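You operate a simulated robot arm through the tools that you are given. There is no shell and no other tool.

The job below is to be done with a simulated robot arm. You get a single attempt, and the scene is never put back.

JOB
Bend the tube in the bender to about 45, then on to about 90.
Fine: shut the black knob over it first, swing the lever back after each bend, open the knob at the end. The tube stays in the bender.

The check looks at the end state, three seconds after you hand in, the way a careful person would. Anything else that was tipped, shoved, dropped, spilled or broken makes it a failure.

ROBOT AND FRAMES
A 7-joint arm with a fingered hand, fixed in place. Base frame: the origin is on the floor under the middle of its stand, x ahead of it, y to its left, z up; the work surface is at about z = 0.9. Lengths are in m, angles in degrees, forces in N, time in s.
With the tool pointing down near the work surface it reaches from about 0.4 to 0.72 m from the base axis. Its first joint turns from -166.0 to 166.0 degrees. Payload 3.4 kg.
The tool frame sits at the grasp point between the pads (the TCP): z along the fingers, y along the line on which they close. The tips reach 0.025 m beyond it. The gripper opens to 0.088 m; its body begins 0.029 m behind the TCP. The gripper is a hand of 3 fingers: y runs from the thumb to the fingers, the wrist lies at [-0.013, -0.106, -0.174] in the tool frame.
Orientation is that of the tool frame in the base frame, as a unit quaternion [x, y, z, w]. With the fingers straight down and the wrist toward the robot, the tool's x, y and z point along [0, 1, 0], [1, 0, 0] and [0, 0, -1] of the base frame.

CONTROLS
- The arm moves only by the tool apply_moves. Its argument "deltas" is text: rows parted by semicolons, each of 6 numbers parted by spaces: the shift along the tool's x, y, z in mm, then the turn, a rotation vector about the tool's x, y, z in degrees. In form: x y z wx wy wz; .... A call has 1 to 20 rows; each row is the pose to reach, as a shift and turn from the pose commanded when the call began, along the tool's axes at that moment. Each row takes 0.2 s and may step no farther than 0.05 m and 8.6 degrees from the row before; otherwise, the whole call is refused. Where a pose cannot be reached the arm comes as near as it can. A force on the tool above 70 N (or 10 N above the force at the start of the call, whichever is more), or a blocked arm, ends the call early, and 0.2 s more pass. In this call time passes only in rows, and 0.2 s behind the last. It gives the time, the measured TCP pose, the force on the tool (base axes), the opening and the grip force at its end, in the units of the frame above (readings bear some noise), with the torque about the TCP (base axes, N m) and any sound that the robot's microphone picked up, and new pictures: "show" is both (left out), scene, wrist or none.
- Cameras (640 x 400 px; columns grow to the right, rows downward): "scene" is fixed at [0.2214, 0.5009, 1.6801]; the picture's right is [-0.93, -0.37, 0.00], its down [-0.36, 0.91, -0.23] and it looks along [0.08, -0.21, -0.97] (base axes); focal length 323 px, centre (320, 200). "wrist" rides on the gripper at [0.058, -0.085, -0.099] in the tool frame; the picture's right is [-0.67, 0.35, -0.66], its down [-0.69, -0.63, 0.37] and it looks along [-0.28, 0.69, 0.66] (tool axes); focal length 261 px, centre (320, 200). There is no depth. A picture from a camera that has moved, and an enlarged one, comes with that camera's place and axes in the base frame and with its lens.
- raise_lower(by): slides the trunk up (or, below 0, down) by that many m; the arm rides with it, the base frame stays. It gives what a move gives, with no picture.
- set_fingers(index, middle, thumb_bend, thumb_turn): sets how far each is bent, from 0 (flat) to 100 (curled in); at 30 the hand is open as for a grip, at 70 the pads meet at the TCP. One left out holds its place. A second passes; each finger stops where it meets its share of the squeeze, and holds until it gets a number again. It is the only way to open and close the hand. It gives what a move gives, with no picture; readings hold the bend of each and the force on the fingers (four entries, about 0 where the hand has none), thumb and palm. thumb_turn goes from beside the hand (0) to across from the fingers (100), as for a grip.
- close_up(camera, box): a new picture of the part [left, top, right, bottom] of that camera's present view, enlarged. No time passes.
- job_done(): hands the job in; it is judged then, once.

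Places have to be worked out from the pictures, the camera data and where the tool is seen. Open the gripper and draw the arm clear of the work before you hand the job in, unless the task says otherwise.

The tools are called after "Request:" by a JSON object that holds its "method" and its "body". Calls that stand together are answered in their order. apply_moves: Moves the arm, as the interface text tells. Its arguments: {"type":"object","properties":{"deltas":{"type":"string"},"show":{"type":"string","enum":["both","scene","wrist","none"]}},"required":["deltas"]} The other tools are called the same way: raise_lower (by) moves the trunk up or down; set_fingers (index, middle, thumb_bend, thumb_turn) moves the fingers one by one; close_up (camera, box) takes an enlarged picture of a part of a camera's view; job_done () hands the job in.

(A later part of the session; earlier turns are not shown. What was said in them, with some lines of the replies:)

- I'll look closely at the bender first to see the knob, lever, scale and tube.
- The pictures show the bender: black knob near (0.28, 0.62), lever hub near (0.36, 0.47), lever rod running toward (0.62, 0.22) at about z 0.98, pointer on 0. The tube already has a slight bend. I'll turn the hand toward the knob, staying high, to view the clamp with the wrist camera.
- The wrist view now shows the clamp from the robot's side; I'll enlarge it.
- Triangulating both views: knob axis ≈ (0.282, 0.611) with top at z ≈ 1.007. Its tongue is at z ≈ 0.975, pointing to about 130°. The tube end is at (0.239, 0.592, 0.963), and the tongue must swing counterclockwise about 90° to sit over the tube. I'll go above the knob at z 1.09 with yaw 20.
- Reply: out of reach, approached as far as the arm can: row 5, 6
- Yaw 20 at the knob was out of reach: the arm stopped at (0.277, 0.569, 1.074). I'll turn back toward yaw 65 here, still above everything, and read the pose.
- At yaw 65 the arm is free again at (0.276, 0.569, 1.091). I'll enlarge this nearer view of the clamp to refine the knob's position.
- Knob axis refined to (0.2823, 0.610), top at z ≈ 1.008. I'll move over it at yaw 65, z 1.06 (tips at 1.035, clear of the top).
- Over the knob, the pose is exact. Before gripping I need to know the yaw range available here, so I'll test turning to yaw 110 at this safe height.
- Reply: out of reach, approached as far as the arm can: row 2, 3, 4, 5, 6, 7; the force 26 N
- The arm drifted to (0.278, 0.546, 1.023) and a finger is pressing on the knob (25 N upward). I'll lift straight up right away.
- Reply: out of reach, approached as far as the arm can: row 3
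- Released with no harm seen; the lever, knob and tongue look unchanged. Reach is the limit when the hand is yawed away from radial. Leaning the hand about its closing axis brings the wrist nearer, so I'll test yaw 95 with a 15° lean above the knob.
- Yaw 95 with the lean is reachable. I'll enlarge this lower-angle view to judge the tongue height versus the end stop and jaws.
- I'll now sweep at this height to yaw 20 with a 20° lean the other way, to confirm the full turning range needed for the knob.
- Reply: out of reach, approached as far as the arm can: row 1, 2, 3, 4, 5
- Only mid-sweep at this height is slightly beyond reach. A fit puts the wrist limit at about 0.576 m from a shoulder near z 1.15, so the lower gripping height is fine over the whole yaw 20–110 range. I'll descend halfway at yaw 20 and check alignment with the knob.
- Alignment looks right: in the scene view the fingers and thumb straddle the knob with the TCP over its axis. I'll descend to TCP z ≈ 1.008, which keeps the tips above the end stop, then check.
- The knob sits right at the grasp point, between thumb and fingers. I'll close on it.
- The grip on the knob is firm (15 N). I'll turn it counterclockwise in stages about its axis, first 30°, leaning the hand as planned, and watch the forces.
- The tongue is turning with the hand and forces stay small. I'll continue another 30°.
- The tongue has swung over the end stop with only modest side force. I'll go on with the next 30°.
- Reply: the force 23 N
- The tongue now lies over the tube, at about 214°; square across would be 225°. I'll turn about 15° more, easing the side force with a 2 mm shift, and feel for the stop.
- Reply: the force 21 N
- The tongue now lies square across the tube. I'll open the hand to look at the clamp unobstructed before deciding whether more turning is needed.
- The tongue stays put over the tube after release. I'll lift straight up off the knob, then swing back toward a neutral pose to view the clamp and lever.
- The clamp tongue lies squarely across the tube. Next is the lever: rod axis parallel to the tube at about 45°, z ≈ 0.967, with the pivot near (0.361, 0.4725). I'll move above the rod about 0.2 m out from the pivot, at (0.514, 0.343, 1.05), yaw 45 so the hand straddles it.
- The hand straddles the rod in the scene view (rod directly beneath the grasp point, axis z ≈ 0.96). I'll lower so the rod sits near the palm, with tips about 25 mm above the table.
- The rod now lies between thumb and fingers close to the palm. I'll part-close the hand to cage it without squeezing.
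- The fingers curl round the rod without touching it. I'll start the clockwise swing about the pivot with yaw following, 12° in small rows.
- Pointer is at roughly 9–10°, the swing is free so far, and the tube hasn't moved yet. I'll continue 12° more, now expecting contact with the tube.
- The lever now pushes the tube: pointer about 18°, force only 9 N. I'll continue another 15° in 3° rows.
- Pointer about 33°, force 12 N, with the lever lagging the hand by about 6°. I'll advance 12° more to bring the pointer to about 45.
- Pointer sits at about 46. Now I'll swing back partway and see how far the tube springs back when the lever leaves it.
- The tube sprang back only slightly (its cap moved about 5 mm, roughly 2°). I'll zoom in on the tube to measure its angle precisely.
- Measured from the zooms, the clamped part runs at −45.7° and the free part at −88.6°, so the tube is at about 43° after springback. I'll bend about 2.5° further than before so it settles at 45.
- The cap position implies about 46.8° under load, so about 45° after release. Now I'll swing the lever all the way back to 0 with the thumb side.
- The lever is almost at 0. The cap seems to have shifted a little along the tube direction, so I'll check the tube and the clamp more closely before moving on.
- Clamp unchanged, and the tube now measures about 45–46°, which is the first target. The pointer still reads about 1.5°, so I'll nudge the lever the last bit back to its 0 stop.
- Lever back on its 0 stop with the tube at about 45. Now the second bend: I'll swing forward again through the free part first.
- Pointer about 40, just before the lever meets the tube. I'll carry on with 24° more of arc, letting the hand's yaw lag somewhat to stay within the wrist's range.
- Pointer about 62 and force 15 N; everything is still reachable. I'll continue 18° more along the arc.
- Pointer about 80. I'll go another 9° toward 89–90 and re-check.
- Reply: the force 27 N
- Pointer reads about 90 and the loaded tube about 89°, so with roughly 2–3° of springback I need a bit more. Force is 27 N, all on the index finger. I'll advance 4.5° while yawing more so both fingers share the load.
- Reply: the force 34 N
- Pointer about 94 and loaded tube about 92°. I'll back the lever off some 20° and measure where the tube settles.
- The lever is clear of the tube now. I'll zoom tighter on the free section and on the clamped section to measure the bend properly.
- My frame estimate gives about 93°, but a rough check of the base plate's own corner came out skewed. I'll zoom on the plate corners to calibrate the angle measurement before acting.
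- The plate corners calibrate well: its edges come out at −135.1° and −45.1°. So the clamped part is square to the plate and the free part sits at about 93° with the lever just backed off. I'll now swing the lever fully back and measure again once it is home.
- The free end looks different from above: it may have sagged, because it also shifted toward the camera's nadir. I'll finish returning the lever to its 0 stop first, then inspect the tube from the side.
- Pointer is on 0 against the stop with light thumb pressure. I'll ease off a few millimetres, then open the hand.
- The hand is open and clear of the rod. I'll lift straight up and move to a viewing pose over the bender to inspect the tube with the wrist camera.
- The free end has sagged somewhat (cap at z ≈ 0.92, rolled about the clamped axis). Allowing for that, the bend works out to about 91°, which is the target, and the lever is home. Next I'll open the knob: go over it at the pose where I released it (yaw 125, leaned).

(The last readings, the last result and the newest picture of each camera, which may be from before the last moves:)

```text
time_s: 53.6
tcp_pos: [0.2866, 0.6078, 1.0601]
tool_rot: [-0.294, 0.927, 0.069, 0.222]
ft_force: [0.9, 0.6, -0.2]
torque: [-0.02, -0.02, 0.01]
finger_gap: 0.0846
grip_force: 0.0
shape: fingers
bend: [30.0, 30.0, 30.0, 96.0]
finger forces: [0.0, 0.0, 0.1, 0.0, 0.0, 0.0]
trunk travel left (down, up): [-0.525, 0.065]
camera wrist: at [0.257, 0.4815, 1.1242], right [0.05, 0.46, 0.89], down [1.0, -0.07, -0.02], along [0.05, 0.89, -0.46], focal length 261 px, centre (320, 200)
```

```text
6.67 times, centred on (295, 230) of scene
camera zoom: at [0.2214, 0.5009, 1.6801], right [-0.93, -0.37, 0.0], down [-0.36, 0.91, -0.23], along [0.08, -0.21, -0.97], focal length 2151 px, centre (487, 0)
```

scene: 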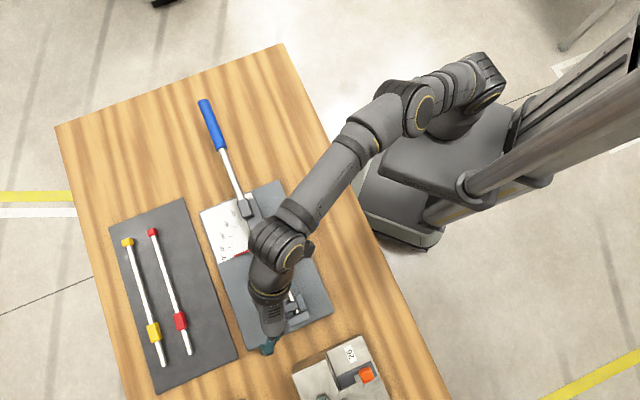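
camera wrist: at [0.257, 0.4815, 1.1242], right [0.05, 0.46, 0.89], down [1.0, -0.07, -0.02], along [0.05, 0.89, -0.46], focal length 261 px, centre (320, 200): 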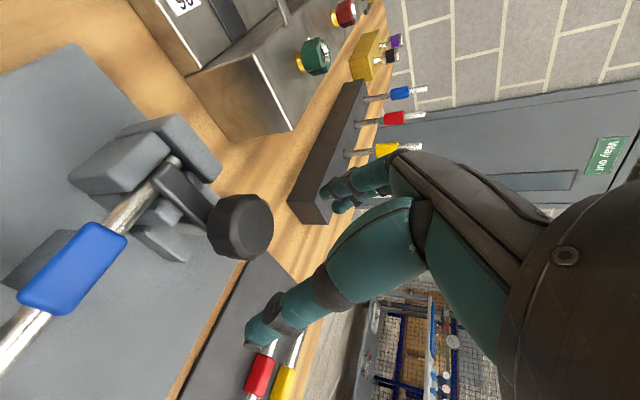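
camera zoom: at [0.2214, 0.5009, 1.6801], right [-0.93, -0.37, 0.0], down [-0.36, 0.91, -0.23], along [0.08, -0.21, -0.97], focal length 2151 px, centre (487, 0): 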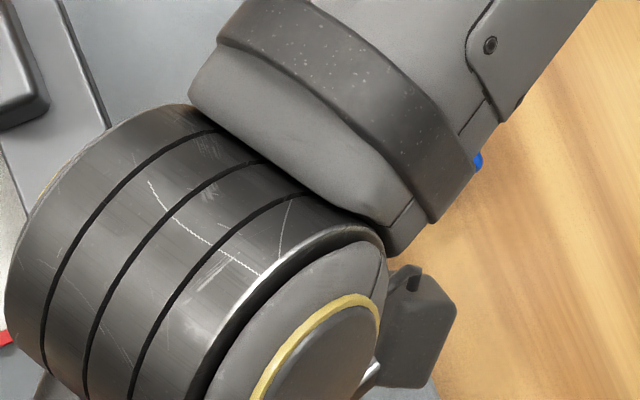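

The knob and tongue are as I left them. I'll lower onto the knob to the same grip pose as before.

Request:
{"method": "apply_moves", "body": {"deltas": "8 1.7 10 0 0 0; 17 2.5 27 0 0 0; 26.1 3.4 44.7 0 0 0", "show": "both"}}

Request:
{"method": "close_up", "body": {"camera": "wrist", "box": [120, 120, 380, 340]}}

```text
time_s: 54.4
tcp_pos: [0.2828, 0.609, 1.0111]
tool_rot: [-0.293, 0.928, 0.07, 0.22]
ft_force: [0.1, -0.5, 0.0]
torque: [0.0, 0.0, 0.0]
finger_gap: 0.0848
grip_force: 0.1
shape: fingers
bend: [30.0, 30.0, 30.0, 96.0]
finger forces: [0.0, 0.1, 0.0, 0.0, 0.0, 0.0]
trunk travel left (down, up): [-0.525, 0.065]
camera wrist: at [0.2531, 0.4826, 1.0741], right [0.05, 0.46, 0.89], down [1.0, -0.07, -0.02], along [0.05, 0.89, -0.46], focal length 261 px, centre (320, 200)
```

scene: 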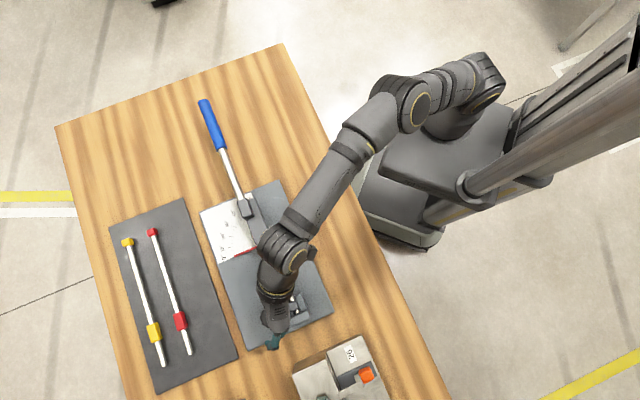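
wrist: 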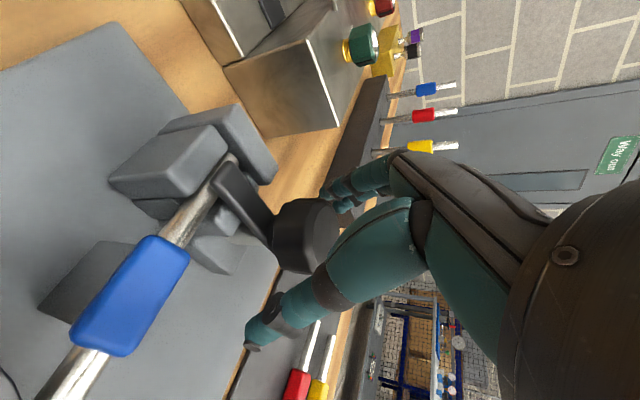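

```text
1.82 times, centred on (250, 230) of wrist
camera zoom: at [0.2531, 0.4826, 1.0741], right [0.05, 0.46, 0.89], down [1.0, -0.07, -0.02], along [0.05, 0.89, -0.46], focal length 474 px, centre (447, 146)
```

zoom: 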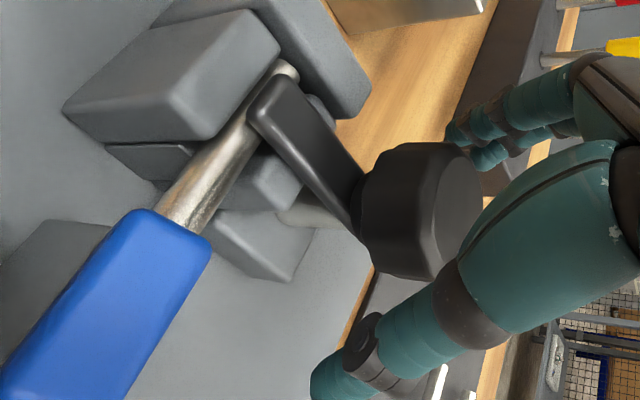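

The knob sits between thumb and fingers, with TCP at (0.283, 0.609, 1.011). I'll close on it.

Request:
{"method": "set_fingers", "body": {"index": 70, "middle": 70, "thumb_bend": 70}}

Request:
{"method": "close_up", "body": {"camera": "wrist", "box": [120, 120, 380, 340]}}

```text
time_s: 55.4
tcp_pos: [0.2815, 0.6091, 1.0101]
tool_rot: [-0.293, 0.928, 0.069, 0.221]
ft_force: [-2.1, 8.1, 0.4]
torque: [0.19, 0.06, 0.01]
finger_gap: 0.0313
grip_force: 15.1
shape: fingers
bend: [54.0, 62.0, 58.0, 99.0]
finger forces: [13.1, 5.6, 0.0, 0.1, 11.4, 0.0]
trunk travel left (down, up): [-0.525, 0.065]
```

```text
1.82 times, centred on (250, 230) of wrist
camera zoom: at [0.2526, 0.4838, 1.074], right [0.05, 0.46, 0.89], down [1.0, -0.07, -0.02], along [0.05, 0.89, -0.46], focal length 474 px, centre (447, 146)
```

zoom: 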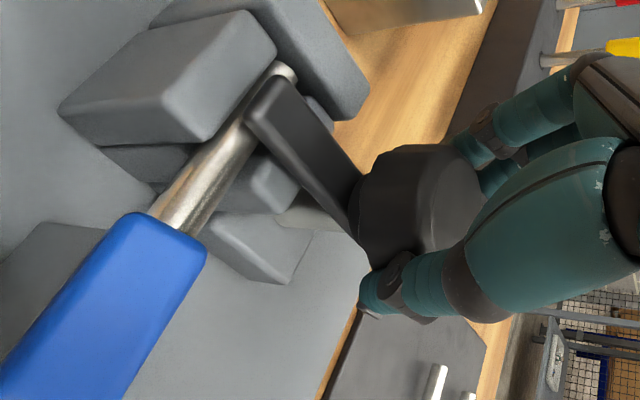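

The grip holds (15 N). I'll turn clockwise in stages to swing the tongue off the tube, reversing the earlier motion.

Request:
{"method": "apply_moves", "body": {"deltas": "0 0 0 3.17 3.33 6.80; 0 0 0 5.95 6.63 13.78; 0 0 0 8.33 9.87 20.93; 0 0 0 10.30 13.03 28.25", "show": "both"}}

Request:
{"method": "close_up", "body": {"camera": "wrist", "box": [120, 120, 380, 340]}}

```text
time_s: 56.4
tcp_pos: [0.2832, 0.6092, 1.0108]
tool_rot: [-0.042, 0.992, 0.005, 0.117]
ft_force: [7.4, 10.0, 6.3]
torque: [0.43, -0.21, 0.04]
finger_gap: 0.0307
grip_force: 15.3
shape: fingers
bend: [53.0, 62.0, 60.0, 100.0]
finger forces: [11.7, 9.1, 0.0, 0.0, 10.2, 0.1]
trunk travel left (down, up): [-0.525, 0.065]
camera wrist: at [0.213, 0.5164, 1.094], right [0.47, 0.39, 0.79], down [0.8, -0.56, -0.2], along [0.37, 0.73, -0.58], focal length 261 px, centre (320, 200)
```

scene: 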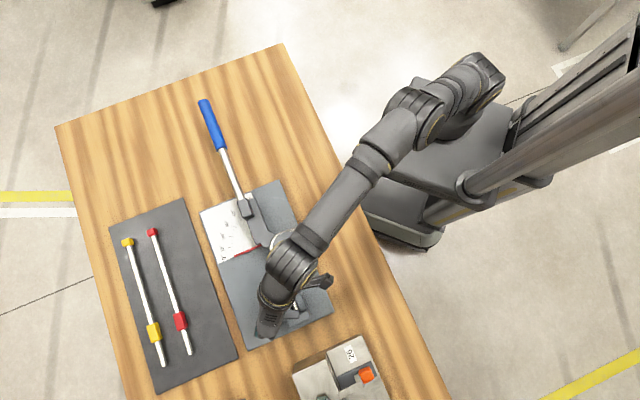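
wrist: 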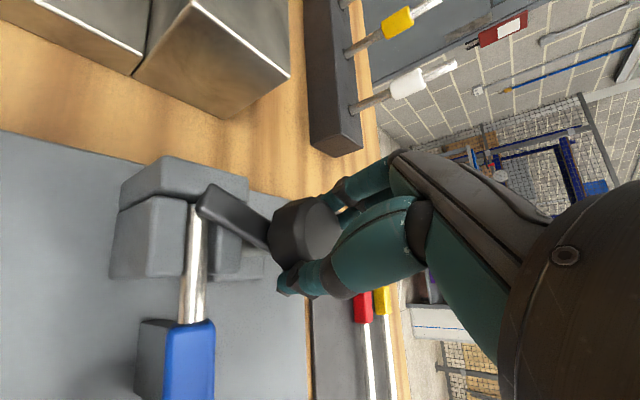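

```text
1.82 times, centred on (250, 230) of wrist
camera zoom: at [0.213, 0.5164, 1.094], right [0.47, 0.39, 0.79], down [0.8, -0.56, -0.2], along [0.37, 0.73, -0.58], focal length 474 px, centre (447, 146)
```

zoom: 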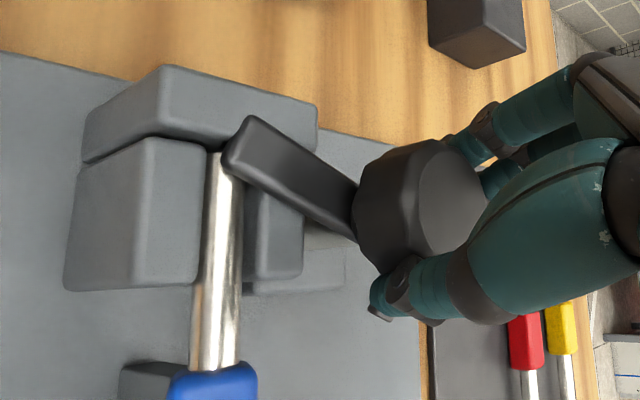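

The tongue is swinging off the tube. I'll continue the next 30°.

Request:
{"method": "apply_moves", "body": {"deltas": "0 0 0 1.52 3.33 7.34; 0 0 0 2.61 6.63 14.78; 0 0 0 3.28 9.87 22.29; 0 0 0 3.51 13.03 29.86", "show": "wrist"}}

Request:
{"method": "close_up", "body": {"camera": "scene", "box": [220, 270, 350, 350]}}

```text
time_s: 57.4
tcp_pos: [0.2846, 0.6073, 1.009]
tool_rot: [0.217, 0.976, 0.0, 0.0]
ft_force: [16.3, 0.5, 9.4]
torque: [0.04, -0.39, -0.03]
finger_gap: 0.0304
grip_force: 15.7
shape: fingers
bend: [54.0, 61.0, 60.0, 100.0]
finger forces: [10.2, 8.4, 0.0, 0.0, 12.6, 0.1]
trunk travel left (down, up): [-0.525, 0.065]
camera wrist: at [0.197, 0.5538, 1.1085], right [0.75, 0.03, 0.66], down [0.35, -0.86, -0.36], along [0.55, 0.51, -0.66], focal length 261 px, centre (320, 200)
```

wrist: 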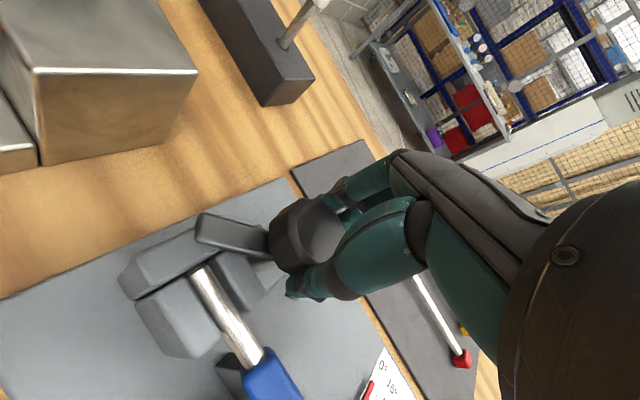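

```text
4.92 times, centred on (285, 310) of scene
camera zoom: at [0.2214, 0.5009, 1.6801], right [-0.93, -0.37, 0.0], down [-0.36, 0.91, -0.23], along [0.08, -0.21, -0.97], focal length 1589 px, centre (492, -342)
```

zoom: 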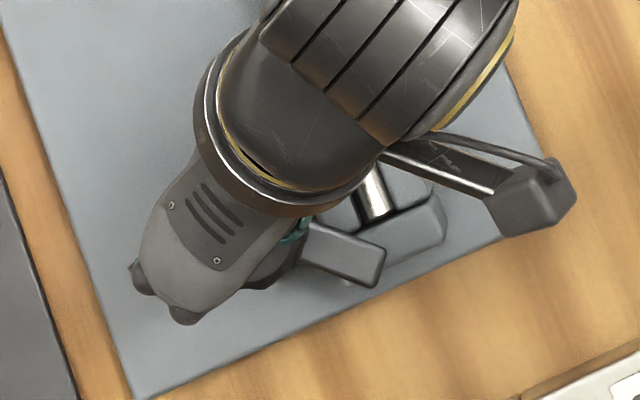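

The tongue has left the tube and lies over the end stop's corner. I'll complete the remaining 45° toward the open position, easing the side force by 2 mm.

Request:
{"method": "apply_moves", "body": {"deltas": "-0.9 0.4 0 -0.22 3.33 7.50; -1.8 0.8 0 -0.87 6.63 14.98; -1.8 0.8 0 -1.96 9.87 22.44; -1.8 0.8 0 -3.49 13.03 29.86; -1.8 0.8 0 -5.45 16.07 37.23; -1.8 0.8 0 -7.85 18.96 44.53", "show": "both"}}

Request:
{"method": "close_up", "body": {"camera": "scene", "box": [220, 270, 350, 350]}}

Request:
{"method": "close_up", "body": {"camera": "wrist", "box": [180, 160, 400, 400]}}

```text
time_s: 58.8
tcp_pos: [0.2857, 0.6054, 1.009]
tool_rot: [0.566, 0.806, 0.099, -0.142]
ft_force: [9.8, -24.3, -4.2]
torque: [-0.72, -0.02, 0.12]
finger_gap: 0.0313
grip_force: 18.9
shape: fingers
bend: [58.0, 63.0, 58.0, 100.0]
finger forces: [6.9, 10.3, 0.0, 0.0, 20.2, 0.0]
trunk travel left (down, up): [-0.525, 0.065]
camera wrist: at [0.1995, 0.5955, 1.1229], right [0.62, -0.68, 0.39], down [-0.42, -0.7, -0.58], along [0.67, 0.2, -0.72], focal length 261 px, centre (320, 200)
```

scene: 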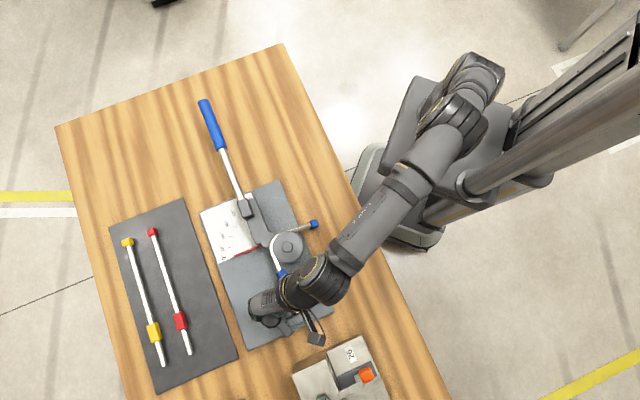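
wrist: 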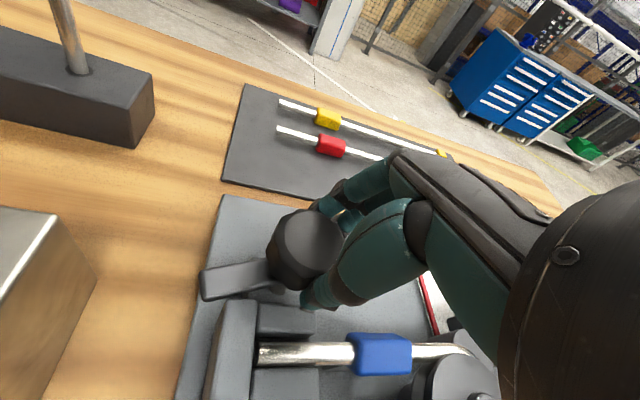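

```text
4.92 times, centred on (285, 310) of scene
camera zoom: at [0.2214, 0.5009, 1.6801], right [-0.93, -0.37, 0.0], down [-0.36, 0.91, -0.23], along [0.08, -0.21, -0.97], focal length 1589 px, centre (492, -342)
```

zoom: 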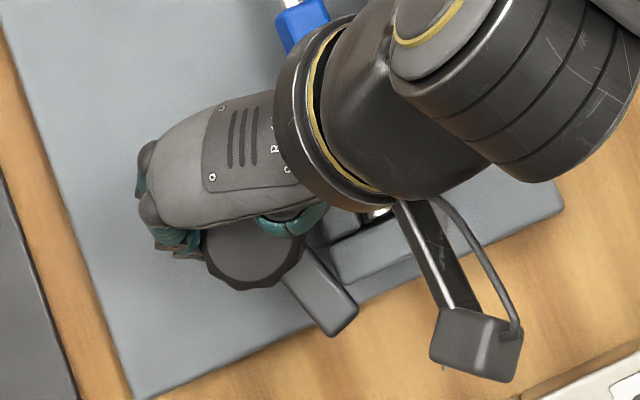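

```text
1.67 times, centred on (290, 280) of wrist
camera zoom: at [0.1995, 0.5955, 1.1229], right [0.62, -0.68, 0.39], down [-0.42, -0.7, -0.58], along [0.67, 0.2, -0.72], focal length 434 px, centre (370, 67)
```

zoom: 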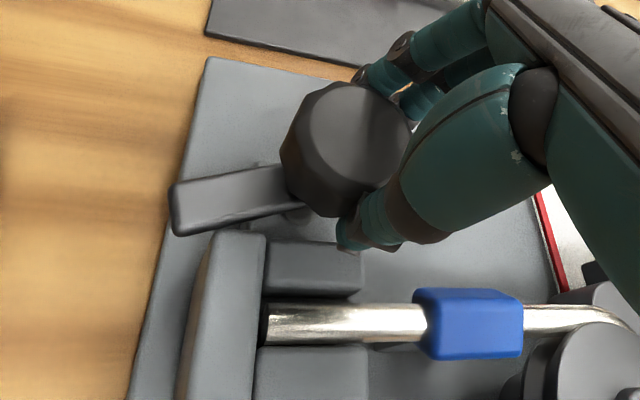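

The tongue is back where it started, and the rising force suggests its open stop. I'll release the knob.

Request:
{"method": "set_fingers", "body": {"index": 30, "middle": 30, "thumb_bend": 30, "thumb_turn": 98}}

Request:
{"method": "close_up", "body": {"camera": "wrist", "box": [180, 160, 400, 400]}}

Request:
{"method": "close_up", "body": {"camera": "scene", "box": [220, 270, 350, 350]}}

```text
time_s: 59.8
tcp_pos: [0.2832, 0.6097, 1.0099]
tool_rot: [0.564, 0.807, 0.1, -0.142]
ft_force: [-1.1, 0.8, 0.3]
torque: [-0.02, 0.01, 0.0]
finger_gap: 0.0846
grip_force: 0.0
shape: fingers
bend: [30.0, 30.0, 30.0, 96.0]
finger forces: [0.0, 0.0, 0.0, 0.0, 0.0, 0.0]
trunk travel left (down, up): [-0.525, 0.065]
```

```text
1.67 times, centred on (290, 280) of wrist
camera zoom: at [0.1973, 0.5988, 1.1234], right [0.62, -0.68, 0.39], down [-0.41, -0.7, -0.58], along [0.67, 0.2, -0.72], focal length 434 px, centre (370, 67)
```

zoom: 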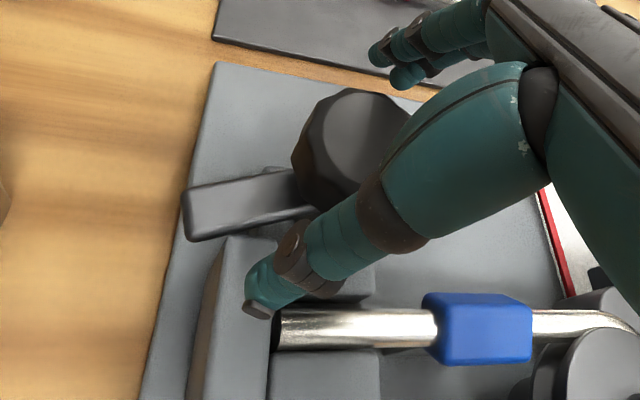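

```text
4.92 times, centred on (285, 310) of scene
camera zoom: at [0.2214, 0.5009, 1.6801], right [-0.93, -0.37, 0.0], down [-0.36, 0.91, -0.23], along [0.08, -0.21, -0.97], focal length 1589 px, centre (492, -342)
```

zoom: 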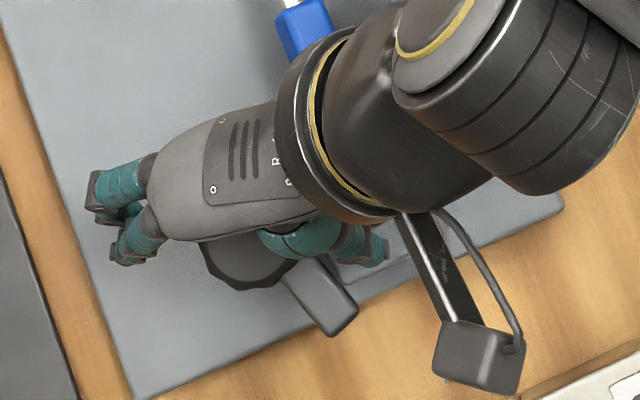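

The knob is released and open. I'll lift straight up and withdraw toward the robot, then inspect the final state.

Request:
{"method": "apply_moves", "body": {"deltas": "9.1 0 -25.1 0 0 0; 18.3 0 -50.1 0 0 0; 27.4 0 -75.2 0 0 0; 6.1 -26.6 -106.5 0 -4 0; -15.2 -53.1 -137.8 0 -8 0; -36.5 -79.7 -169 0 -12 0; -57.8 -106.2 -200.3 0 -16 0; -79.1 -132.8 -231.6 0 -20 0", "show": "both"}}

Request:
{"method": "close_up", "body": {"camera": "scene", "box": [220, 190, 340, 350]}}

Request:
{"method": "close_up", "body": {"camera": "scene", "box": [290, 214, 322, 234]}}

Request:
{"method": "close_up", "body": {"camera": "scene", "box": [240, 280, 320, 345]}}

```text
time_s: 61.6
tcp_pos: [0.2094, 0.4174, 1.2019]
tool_rot: [0.573, 0.82, 0.0, 0.001]
ft_force: [0.5, 0.0, 0.1]
torque: [0.0, 0.02, 0.0]
finger_gap: 0.0849
grip_force: 0.1
shape: fingers
bend: [30.0, 30.0, 30.0, 96.0]
finger forces: [0.0, 0.0, 0.0, 0.0, 0.0, 0.0]
trunk travel left (down, up): [-0.525, 0.065]
camera wrist: at [0.1106, 0.441, 1.3021], right [0.56, -0.51, 0.66], down [-0.36, -0.86, -0.37], along [0.75, -0.03, -0.66], focal length 261 px, centre (320, 200)
```

scene: 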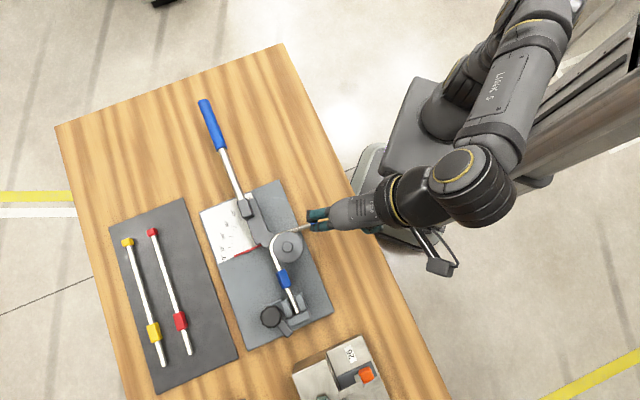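
wrist: 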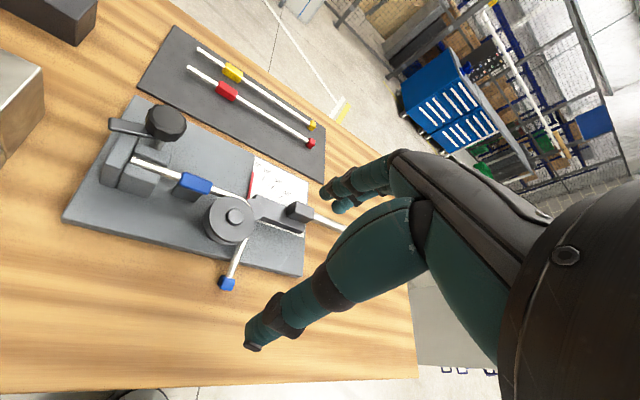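

```text
2.50 times, centred on (280, 270) of scene
camera zoom: at [0.2214, 0.5009, 1.6801], right [-0.93, -0.37, 0.0], down [-0.36, 0.91, -0.23], along [0.08, -0.21, -0.97], focal length 807 px, centre (420, 25)
```

zoom: 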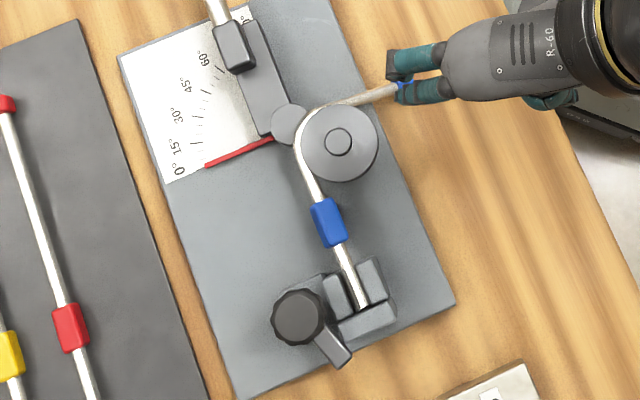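

```text
16.00 times, centred on (306, 224) of scene
camera zoom: at [0.2214, 0.5009, 1.6801], right [-0.93, -0.37, 0.0], down [-0.36, 0.91, -0.23], along [0.08, -0.21, -0.97], focal length 5163 px, centre (544, -184)
```

zoom: 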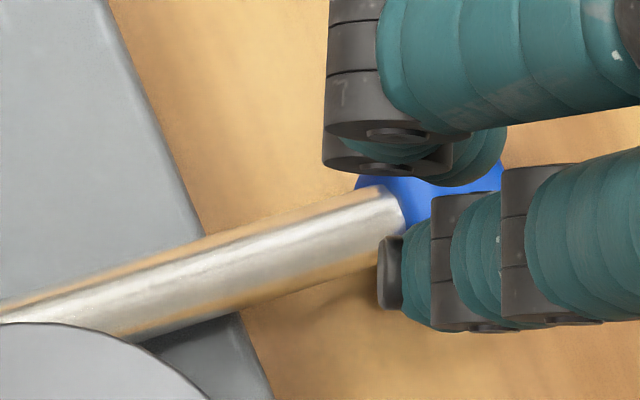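

```text
6.15 times, centred on (280, 312) of scene
camera zoom: at [0.2214, 0.5009, 1.6801], right [-0.93, -0.37, 0.0], down [-0.36, 0.91, -0.23], along [0.08, -0.21, -0.97], focal length 1986 px, centre (566, -492)
```

zoom: 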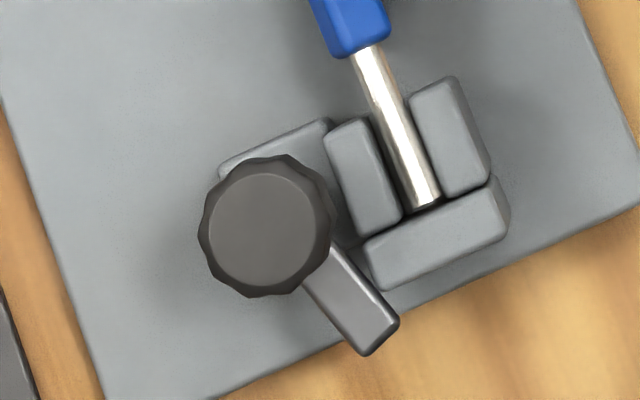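

The bend, lever and tube look right. But the tongue points to about 154°, whereas it started near 123°: my early brush against the knob had already turned it about 30°. To open it fully I'll grip once more and turn about 35° further clockwise, first going back over the knob at yaw 65.

Request:
{"method": "apply_moves", "body": {"deltas": "19.4 16.8 17.7 0 0 -5.6; 38.9 33.7 35.5 0 0 -11.2; 58.3 50.5 53.2 0 0 -16.9; 77.7 67.4 71 0 0 -22.5; 97.1 84.2 88.7 0 0 -28.1; 116.6 101 106.4 0 0 -33.7; 136 117.9 124.2 0 0 -39.4; 155.4 134.7 141.9 0 0 -45", "show": "both"}}

Request:
{"method": "close_up", "body": {"camera": "wrist", "box": [120, 160, 380, 400]}}

```text
time_s: 63.4
tcp_pos: [0.2837, 0.6139, 1.0547]
tool_rot: [0.215, 0.977, -0.001, 0.001]
ft_force: [0.3, -0.1, 0.5]
torque: [-0.02, -0.02, 0.01]
finger_gap: 0.0845
grip_force: 0.0
shape: fingers
bend: [30.0, 30.0, 30.0, 96.0]
finger forces: [0.0, 0.0, 0.1, 0.0, 0.0, 0.1]
trunk travel left (down, up): [-0.525, 0.065]
camera wrist: at [0.1959, 0.5599, 1.156], right [0.75, 0.04, 0.66], down [0.36, -0.86, -0.36], along [0.55, 0.51, -0.66], focal length 261 px, centre (320, 200)
```

scene: 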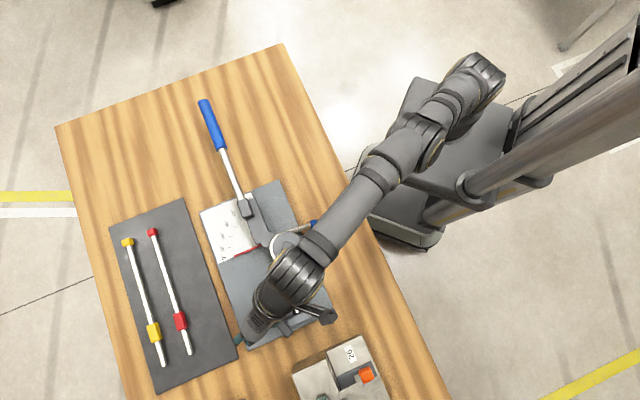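
wrist: 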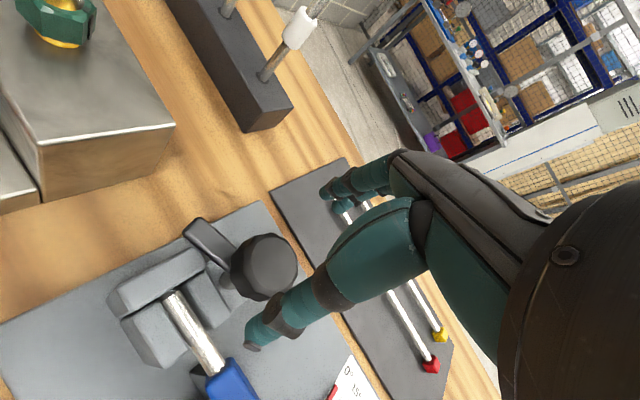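

```text
1.67 times, centred on (250, 280) of wrist
camera zoom: at [0.1959, 0.5599, 1.156], right [0.75, 0.04, 0.66], down [0.36, -0.86, -0.36], along [0.55, 0.51, -0.66], focal length 434 px, centre (437, 67)
```

zoom: 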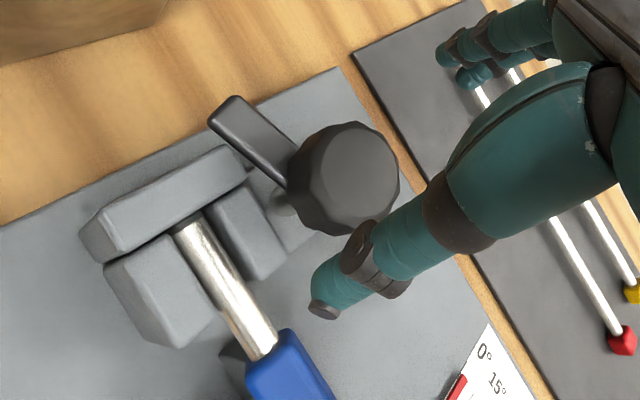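

The view confirms the tongue is only partly open. I'll descend to the grip height on the knob.

Request:
{"method": "apply_moves", "body": {"deltas": "0 -1 15 0 0 0; 0 -2 30 0 0 0; 0 -2 43 0 0 0; 0 -2 44 0 0 0", "show": "wrist"}}

```text
time_s: 64.4
tcp_pos: [0.2842, 0.6097, 1.0144]
tool_rot: [0.215, 0.977, 0.0, 0.001]
ft_force: [-0.4, -0.2, -0.6]
torque: [-0.02, 0.0, 0.0]
finger_gap: 0.0848
grip_force: 0.0
shape: fingers
bend: [30.0, 30.0, 30.0, 96.0]
finger forces: [0.0, 0.0, 0.0, 0.0, 0.1, 0.0]
trunk travel left (down, up): [-0.525, 0.065]
camera wrist: at [0.1964, 0.5552, 1.114], right [0.75, 0.03, 0.66], down [0.36, -0.86, -0.36], along [0.55, 0.51, -0.66], focal length 261 px, centre (320, 200)
```

wrist: 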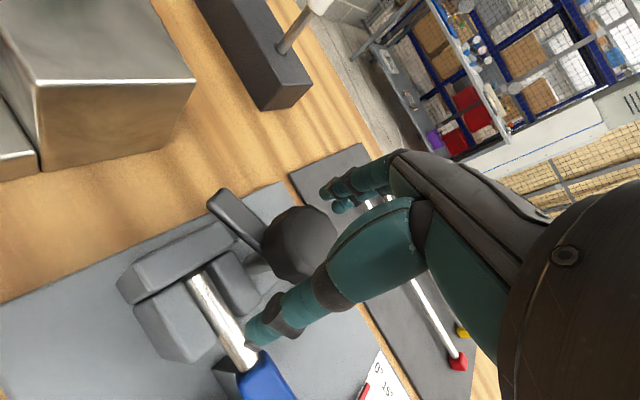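

Well placed; I'll lower 4 mm more and then grip the knob.

Request:
{"method": "apply_moves", "body": {"deltas": "1.4 -0.6 4.4 0 0 0", "show": "none"}}

Request:
{"method": "set_fingers", "body": {"index": 70, "middle": 70, "thumb_bend": 70}}

Request:
{"method": "close_up", "body": {"camera": "wrist", "box": [160, 160, 420, 400]}}

```text
time_s: 64.8
tcp_pos: [0.284, 0.6084, 1.0096]
tool_rot: [0.215, 0.977, 0.0, 0.001]
ft_force: [0.2, -0.8, 0.7]
torque: [-0.02, 0.02, -0.01]
finger_gap: 0.0846
grip_force: 0.1
shape: fingers
bend: [30.0, 30.0, 30.0, 96.0]
finger forces: [0.0, 0.0, 0.0, 0.0, 0.0, 0.0]
trunk travel left (down, up): [-0.525, 0.065]
```

```text
time_s: 65.8
tcp_pos: [0.2852, 0.6094, 1.0106]
tool_rot: [0.215, 0.977, 0.0, 0.0]
ft_force: [3.7, 7.8, 2.1]
torque: [0.23, -0.14, -0.05]
finger_gap: 0.0335
grip_force: 15.2
shape: fingers
bend: [54.0, 60.0, 56.0, 99.0]
finger forces: [11.5, 7.8, 0.1, 0.0, 11.6, 0.1]
trunk travel left (down, up): [-0.525, 0.065]
```

```text
1.67 times, centred on (290, 280) of wrist
camera zoom: at [0.1959, 0.5559, 1.1102], right [0.75, 0.03, 0.66], down [0.36, -0.86, -0.37], along [0.55, 0.51, -0.66], focal length 434 px, centre (370, 67)
```

zoom: 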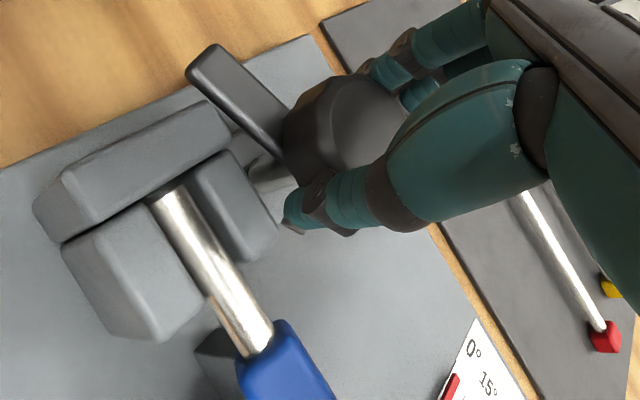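

Gripped. I'll turn clockwise 30° and check the tongue's direction and the forces.

Request:
{"method": "apply_moves", "body": {"deltas": "0 0 0 -0.22 3.33 7.50; 0 0 0 -0.87 6.63 14.98; 0 0 0 -1.96 9.87 22.44; 0 0 0 -3.49 13.03 29.86", "show": "wrist"}}

Request:
{"method": "close_up", "body": {"camera": "scene", "box": [220, 270, 350, 350]}}

```text
time_s: 66.8
tcp_pos: [0.284, 0.6077, 1.0091]
tool_rot: [0.459, 0.881, 0.053, -0.103]
ft_force: [5.4, -4.3, 0.5]
torque: [-0.22, -0.08, 0.04]
finger_gap: 0.033
grip_force: 13.7
shape: fingers
bend: [56.0, 61.0, 56.0, 100.0]
finger forces: [8.7, 6.6, 0.0, 0.0, 13.6, 0.0]
trunk travel left (down, up): [-0.525, 0.065]
camera wrist: at [0.1962, 0.5859, 1.12], right [0.75, -0.46, 0.48], down [-0.18, -0.84, -0.51], along [0.64, 0.29, -0.71], focal length 261 px, centre (320, 200)
```

wrist: 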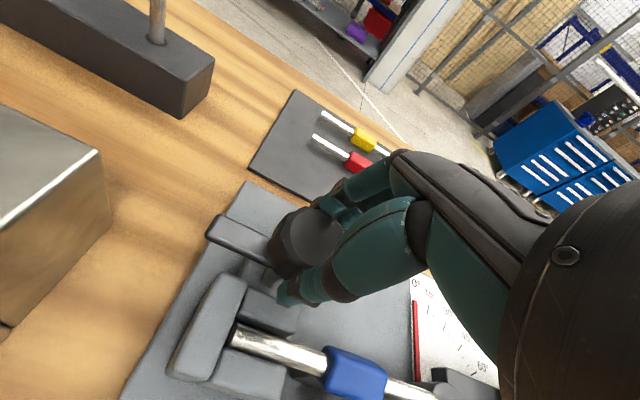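

```text
4.92 times, centred on (285, 310) of scene
camera zoom: at [0.2214, 0.5009, 1.6801], right [-0.93, -0.37, 0.0], down [-0.36, 0.91, -0.23], along [0.08, -0.21, -0.97], focal length 1589 px, centre (492, -342)
```

zoom: 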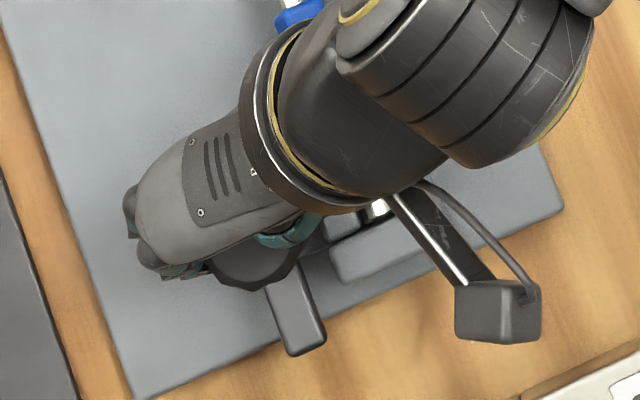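

The tongue is within about 10° of its original open position. I'll turn a further 11°.

Request:
{"method": "apply_moves", "body": {"deltas": "0 0 0 -1.94 3.33 7.25; 0 0 0 -3.07 4.98 10.83", "show": "none"}}

Request:
{"method": "close_up", "body": {"camera": "scene", "box": [220, 270, 350, 350]}}

```text
time_s: 67.4
tcp_pos: [0.2845, 0.6073, 1.0104]
tool_rot: [0.54, 0.827, 0.087, -0.133]
ft_force: [6.4, -10.1, -2.9]
torque: [-0.37, -0.01, 0.15]
finger_gap: 0.0335
grip_force: 14.1
shape: fingers
bend: [57.0, 61.0, 56.0, 100.0]
finger forces: [8.0, 7.3, 0.1, 0.0, 14.6, 0.0]
trunk travel left (down, up): [-0.525, 0.065]
```

```text
4.92 times, centred on (285, 310) of scene
camera zoom: at [0.2214, 0.5009, 1.6801], right [-0.93, -0.37, 0.0], down [-0.36, 0.91, -0.23], along [0.08, -0.21, -0.97], focal length 1589 px, centre (492, -342)
```

zoom: 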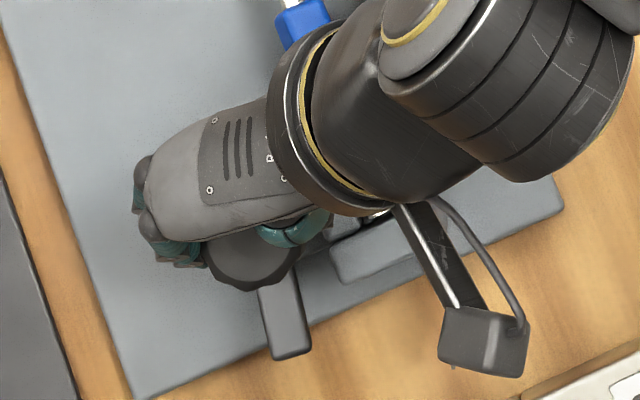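

The tongue is now at its original open position. I'll release the knob.

Request:
{"method": "set_fingers", "body": {"index": 30, "middle": 30, "thumb_bend": 30, "thumb_turn": 98}}

Request:
{"method": "close_up", "body": {"camera": "scene", "box": [220, 270, 350, 350]}}

```text
time_s: 68.4
tcp_pos: [0.2832, 0.6087, 1.0105]
tool_rot: [0.538, 0.828, 0.087, -0.133]
ft_force: [-0.9, 0.1, 0.0]
torque: [-0.03, 0.0, 0.03]
finger_gap: 0.0842
grip_force: 0.1
shape: fingers
bend: [30.0, 30.0, 30.0, 96.0]
finger forces: [0.0, 0.1, 0.0, 0.0, 0.1, 0.0]
trunk travel left (down, up): [-0.525, 0.065]
```

```text
4.92 times, centred on (285, 310) of scene
camera zoom: at [0.2214, 0.5009, 1.6801], right [-0.93, -0.37, 0.0], down [-0.36, 0.91, -0.23], along [0.08, -0.21, -0.97], focal length 1589 px, centre (492, -342)
```

zoom: 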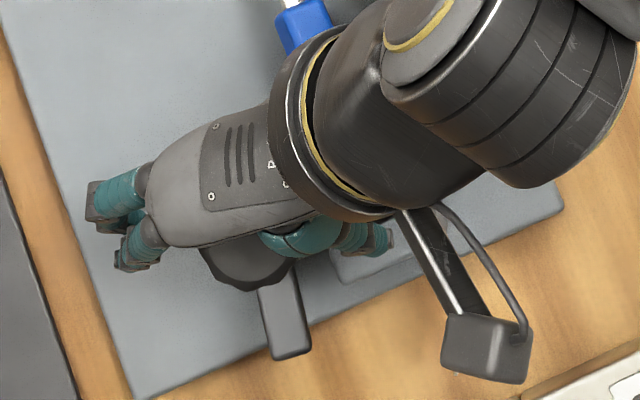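

Knob open and released. I'll lift clear and withdraw to about the starting pose.

Request:
{"method": "apply_moves", "body": {"deltas": "8.4 0 -25.3 0 0 0; 16.7 0 -50.7 0 0 0; 25.1 0 -76 0 0 0; 3.7 -20.2 -107.1 0 -2.3 0; -17.8 -40.4 -138.2 0 -4.6 0; -39.2 -60.6 -169.3 0 -6.9 0; -60.6 -80.9 -200.5 0 -9.2 0; -82 -101.1 -231.6 0 -11.4 0; -103.4 -121.3 -262.7 0 -13.7 0; -124.9 -141.5 -293.8 0 -16 0; -146.3 -161.7 -324.9 0 -18.3 0", "show": "both"}}

Request:
{"method": "close_up", "body": {"camera": "scene", "box": [190, 180, 350, 350]}}

Request:
{"method": "close_up", "body": {"camera": "scene", "box": [270, 210, 330, 250]}}

Request:
{"method": "close_up", "body": {"camera": "wrist", "box": [0, 80, 340, 320]}}

```text
time_s: 70.8
tcp_pos: [0.2334, 0.3209, 1.2724]
tool_rot: [0.545, 0.838, 0.001, 0.0]
ft_force: [0.0, 0.3, 0.4]
torque: [0.01, 0.01, -0.01]
finger_gap: 0.0846
grip_force: 0.0
shape: fingers
bend: [30.0, 30.0, 30.0, 96.0]
finger forces: [0.0, 0.0, 0.1, 0.1, 0.0, 0.1]
trunk travel left (down, up): [-0.525, 0.065]
camera wrist: at [0.1327, 0.3398, 1.3728], right [0.59, -0.47, 0.66], down [-0.3, -0.88, -0.37], along [0.75, 0.02, -0.66], focal length 261 px, centre (320, 200)
```

scene: 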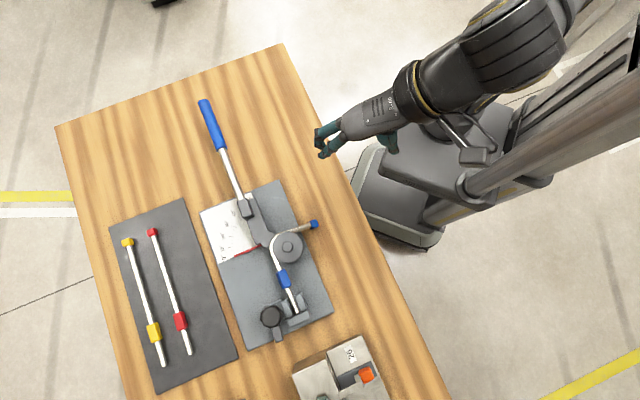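
wrist: 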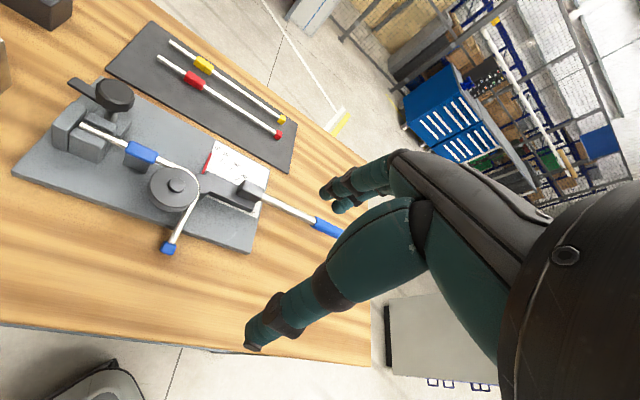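

```text
2.35 times, centred on (270, 265) of scene
camera zoom: at [0.2214, 0.5009, 1.6801], right [-0.93, -0.37, 0.0], down [-0.36, 0.91, -0.23], along [0.08, -0.21, -0.97], focal length 759 px, centre (438, 47)
```

zoom: 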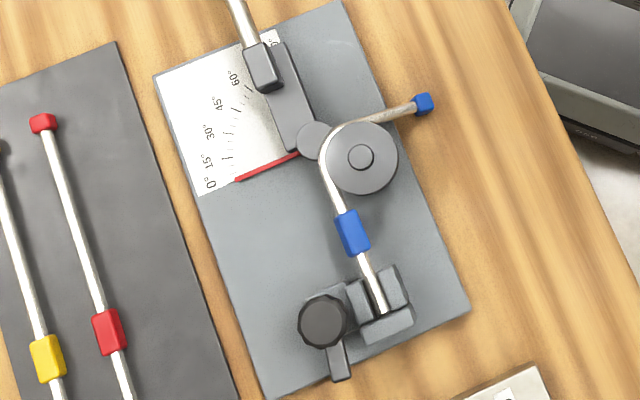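

```text
10.00 times, centred on (300, 230) of scene
camera zoom: at [0.2214, 0.5009, 1.6801], right [-0.93, -0.37, 0.0], down [-0.36, 0.91, -0.23], along [0.08, -0.21, -0.97], focal length 3227 px, centre (520, -100)
```

zoom: 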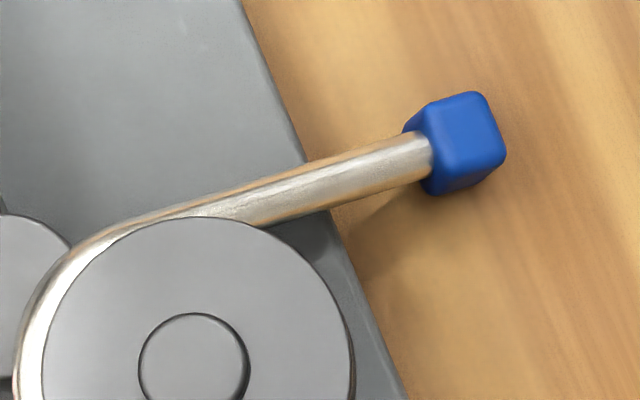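

```text
1.67 times, centred on (170, 200) of wrist
camera zoom: at [0.1327, 0.3398, 1.3728], right [0.59, -0.47, 0.66], down [-0.3, -0.88, -0.37], along [0.75, 0.02, -0.66], focal length 434 px, centre (570, 200)
```

zoom: 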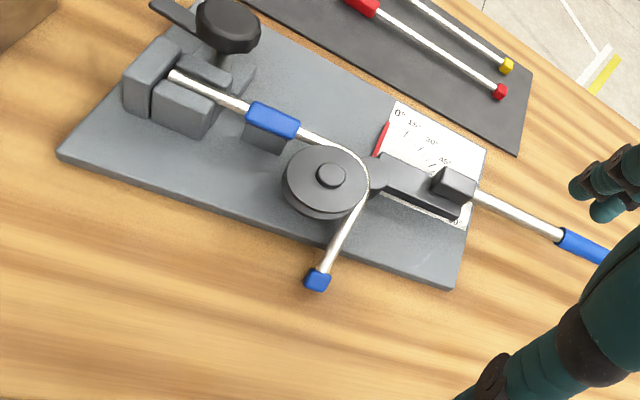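

Final view: the tube is still in its jaws and bent to about 91–92°. The lever is on its 0 stop, the knob is back in its original open position, and nothing else has moved. The hand is open and clear, so I'm handing the job in.

Request:
{"method": "job_done", "body": {}}

```text
The job is handed in.
```

The tube is bent to about 90° and still sits in the bender. The lever is swung back to 0, and the knob is open in its original position. I measured the angles from the camera pictures, so they are good to about ±2°.

- **First bend:** after springback the tube measured 43°. I swung the lever forward again without a full return and it settled at about 45–46°. I then swung the lever back to 0.
- **Second bend:** I took the pointer to about 94 to allow for springback. Estimates of where it settled range from 91° to 93°, so it may be a degree or two over 90.
- **Sagged end:** after the second bend the tube rolled in the clamp, even with the knob still shut. With the knob open, its bent end now rests on the table.
- **Brush against the knob:** early on, while I was testing the arm's reach, a finger pressed on the knob with about 25 N and turned it roughly 30° toward shut. Nothing was damaged. At the end I turned the knob back to where it started.

The other tubes, the rack and the numbered block look undisturbed. The hand is open and clear of the work.
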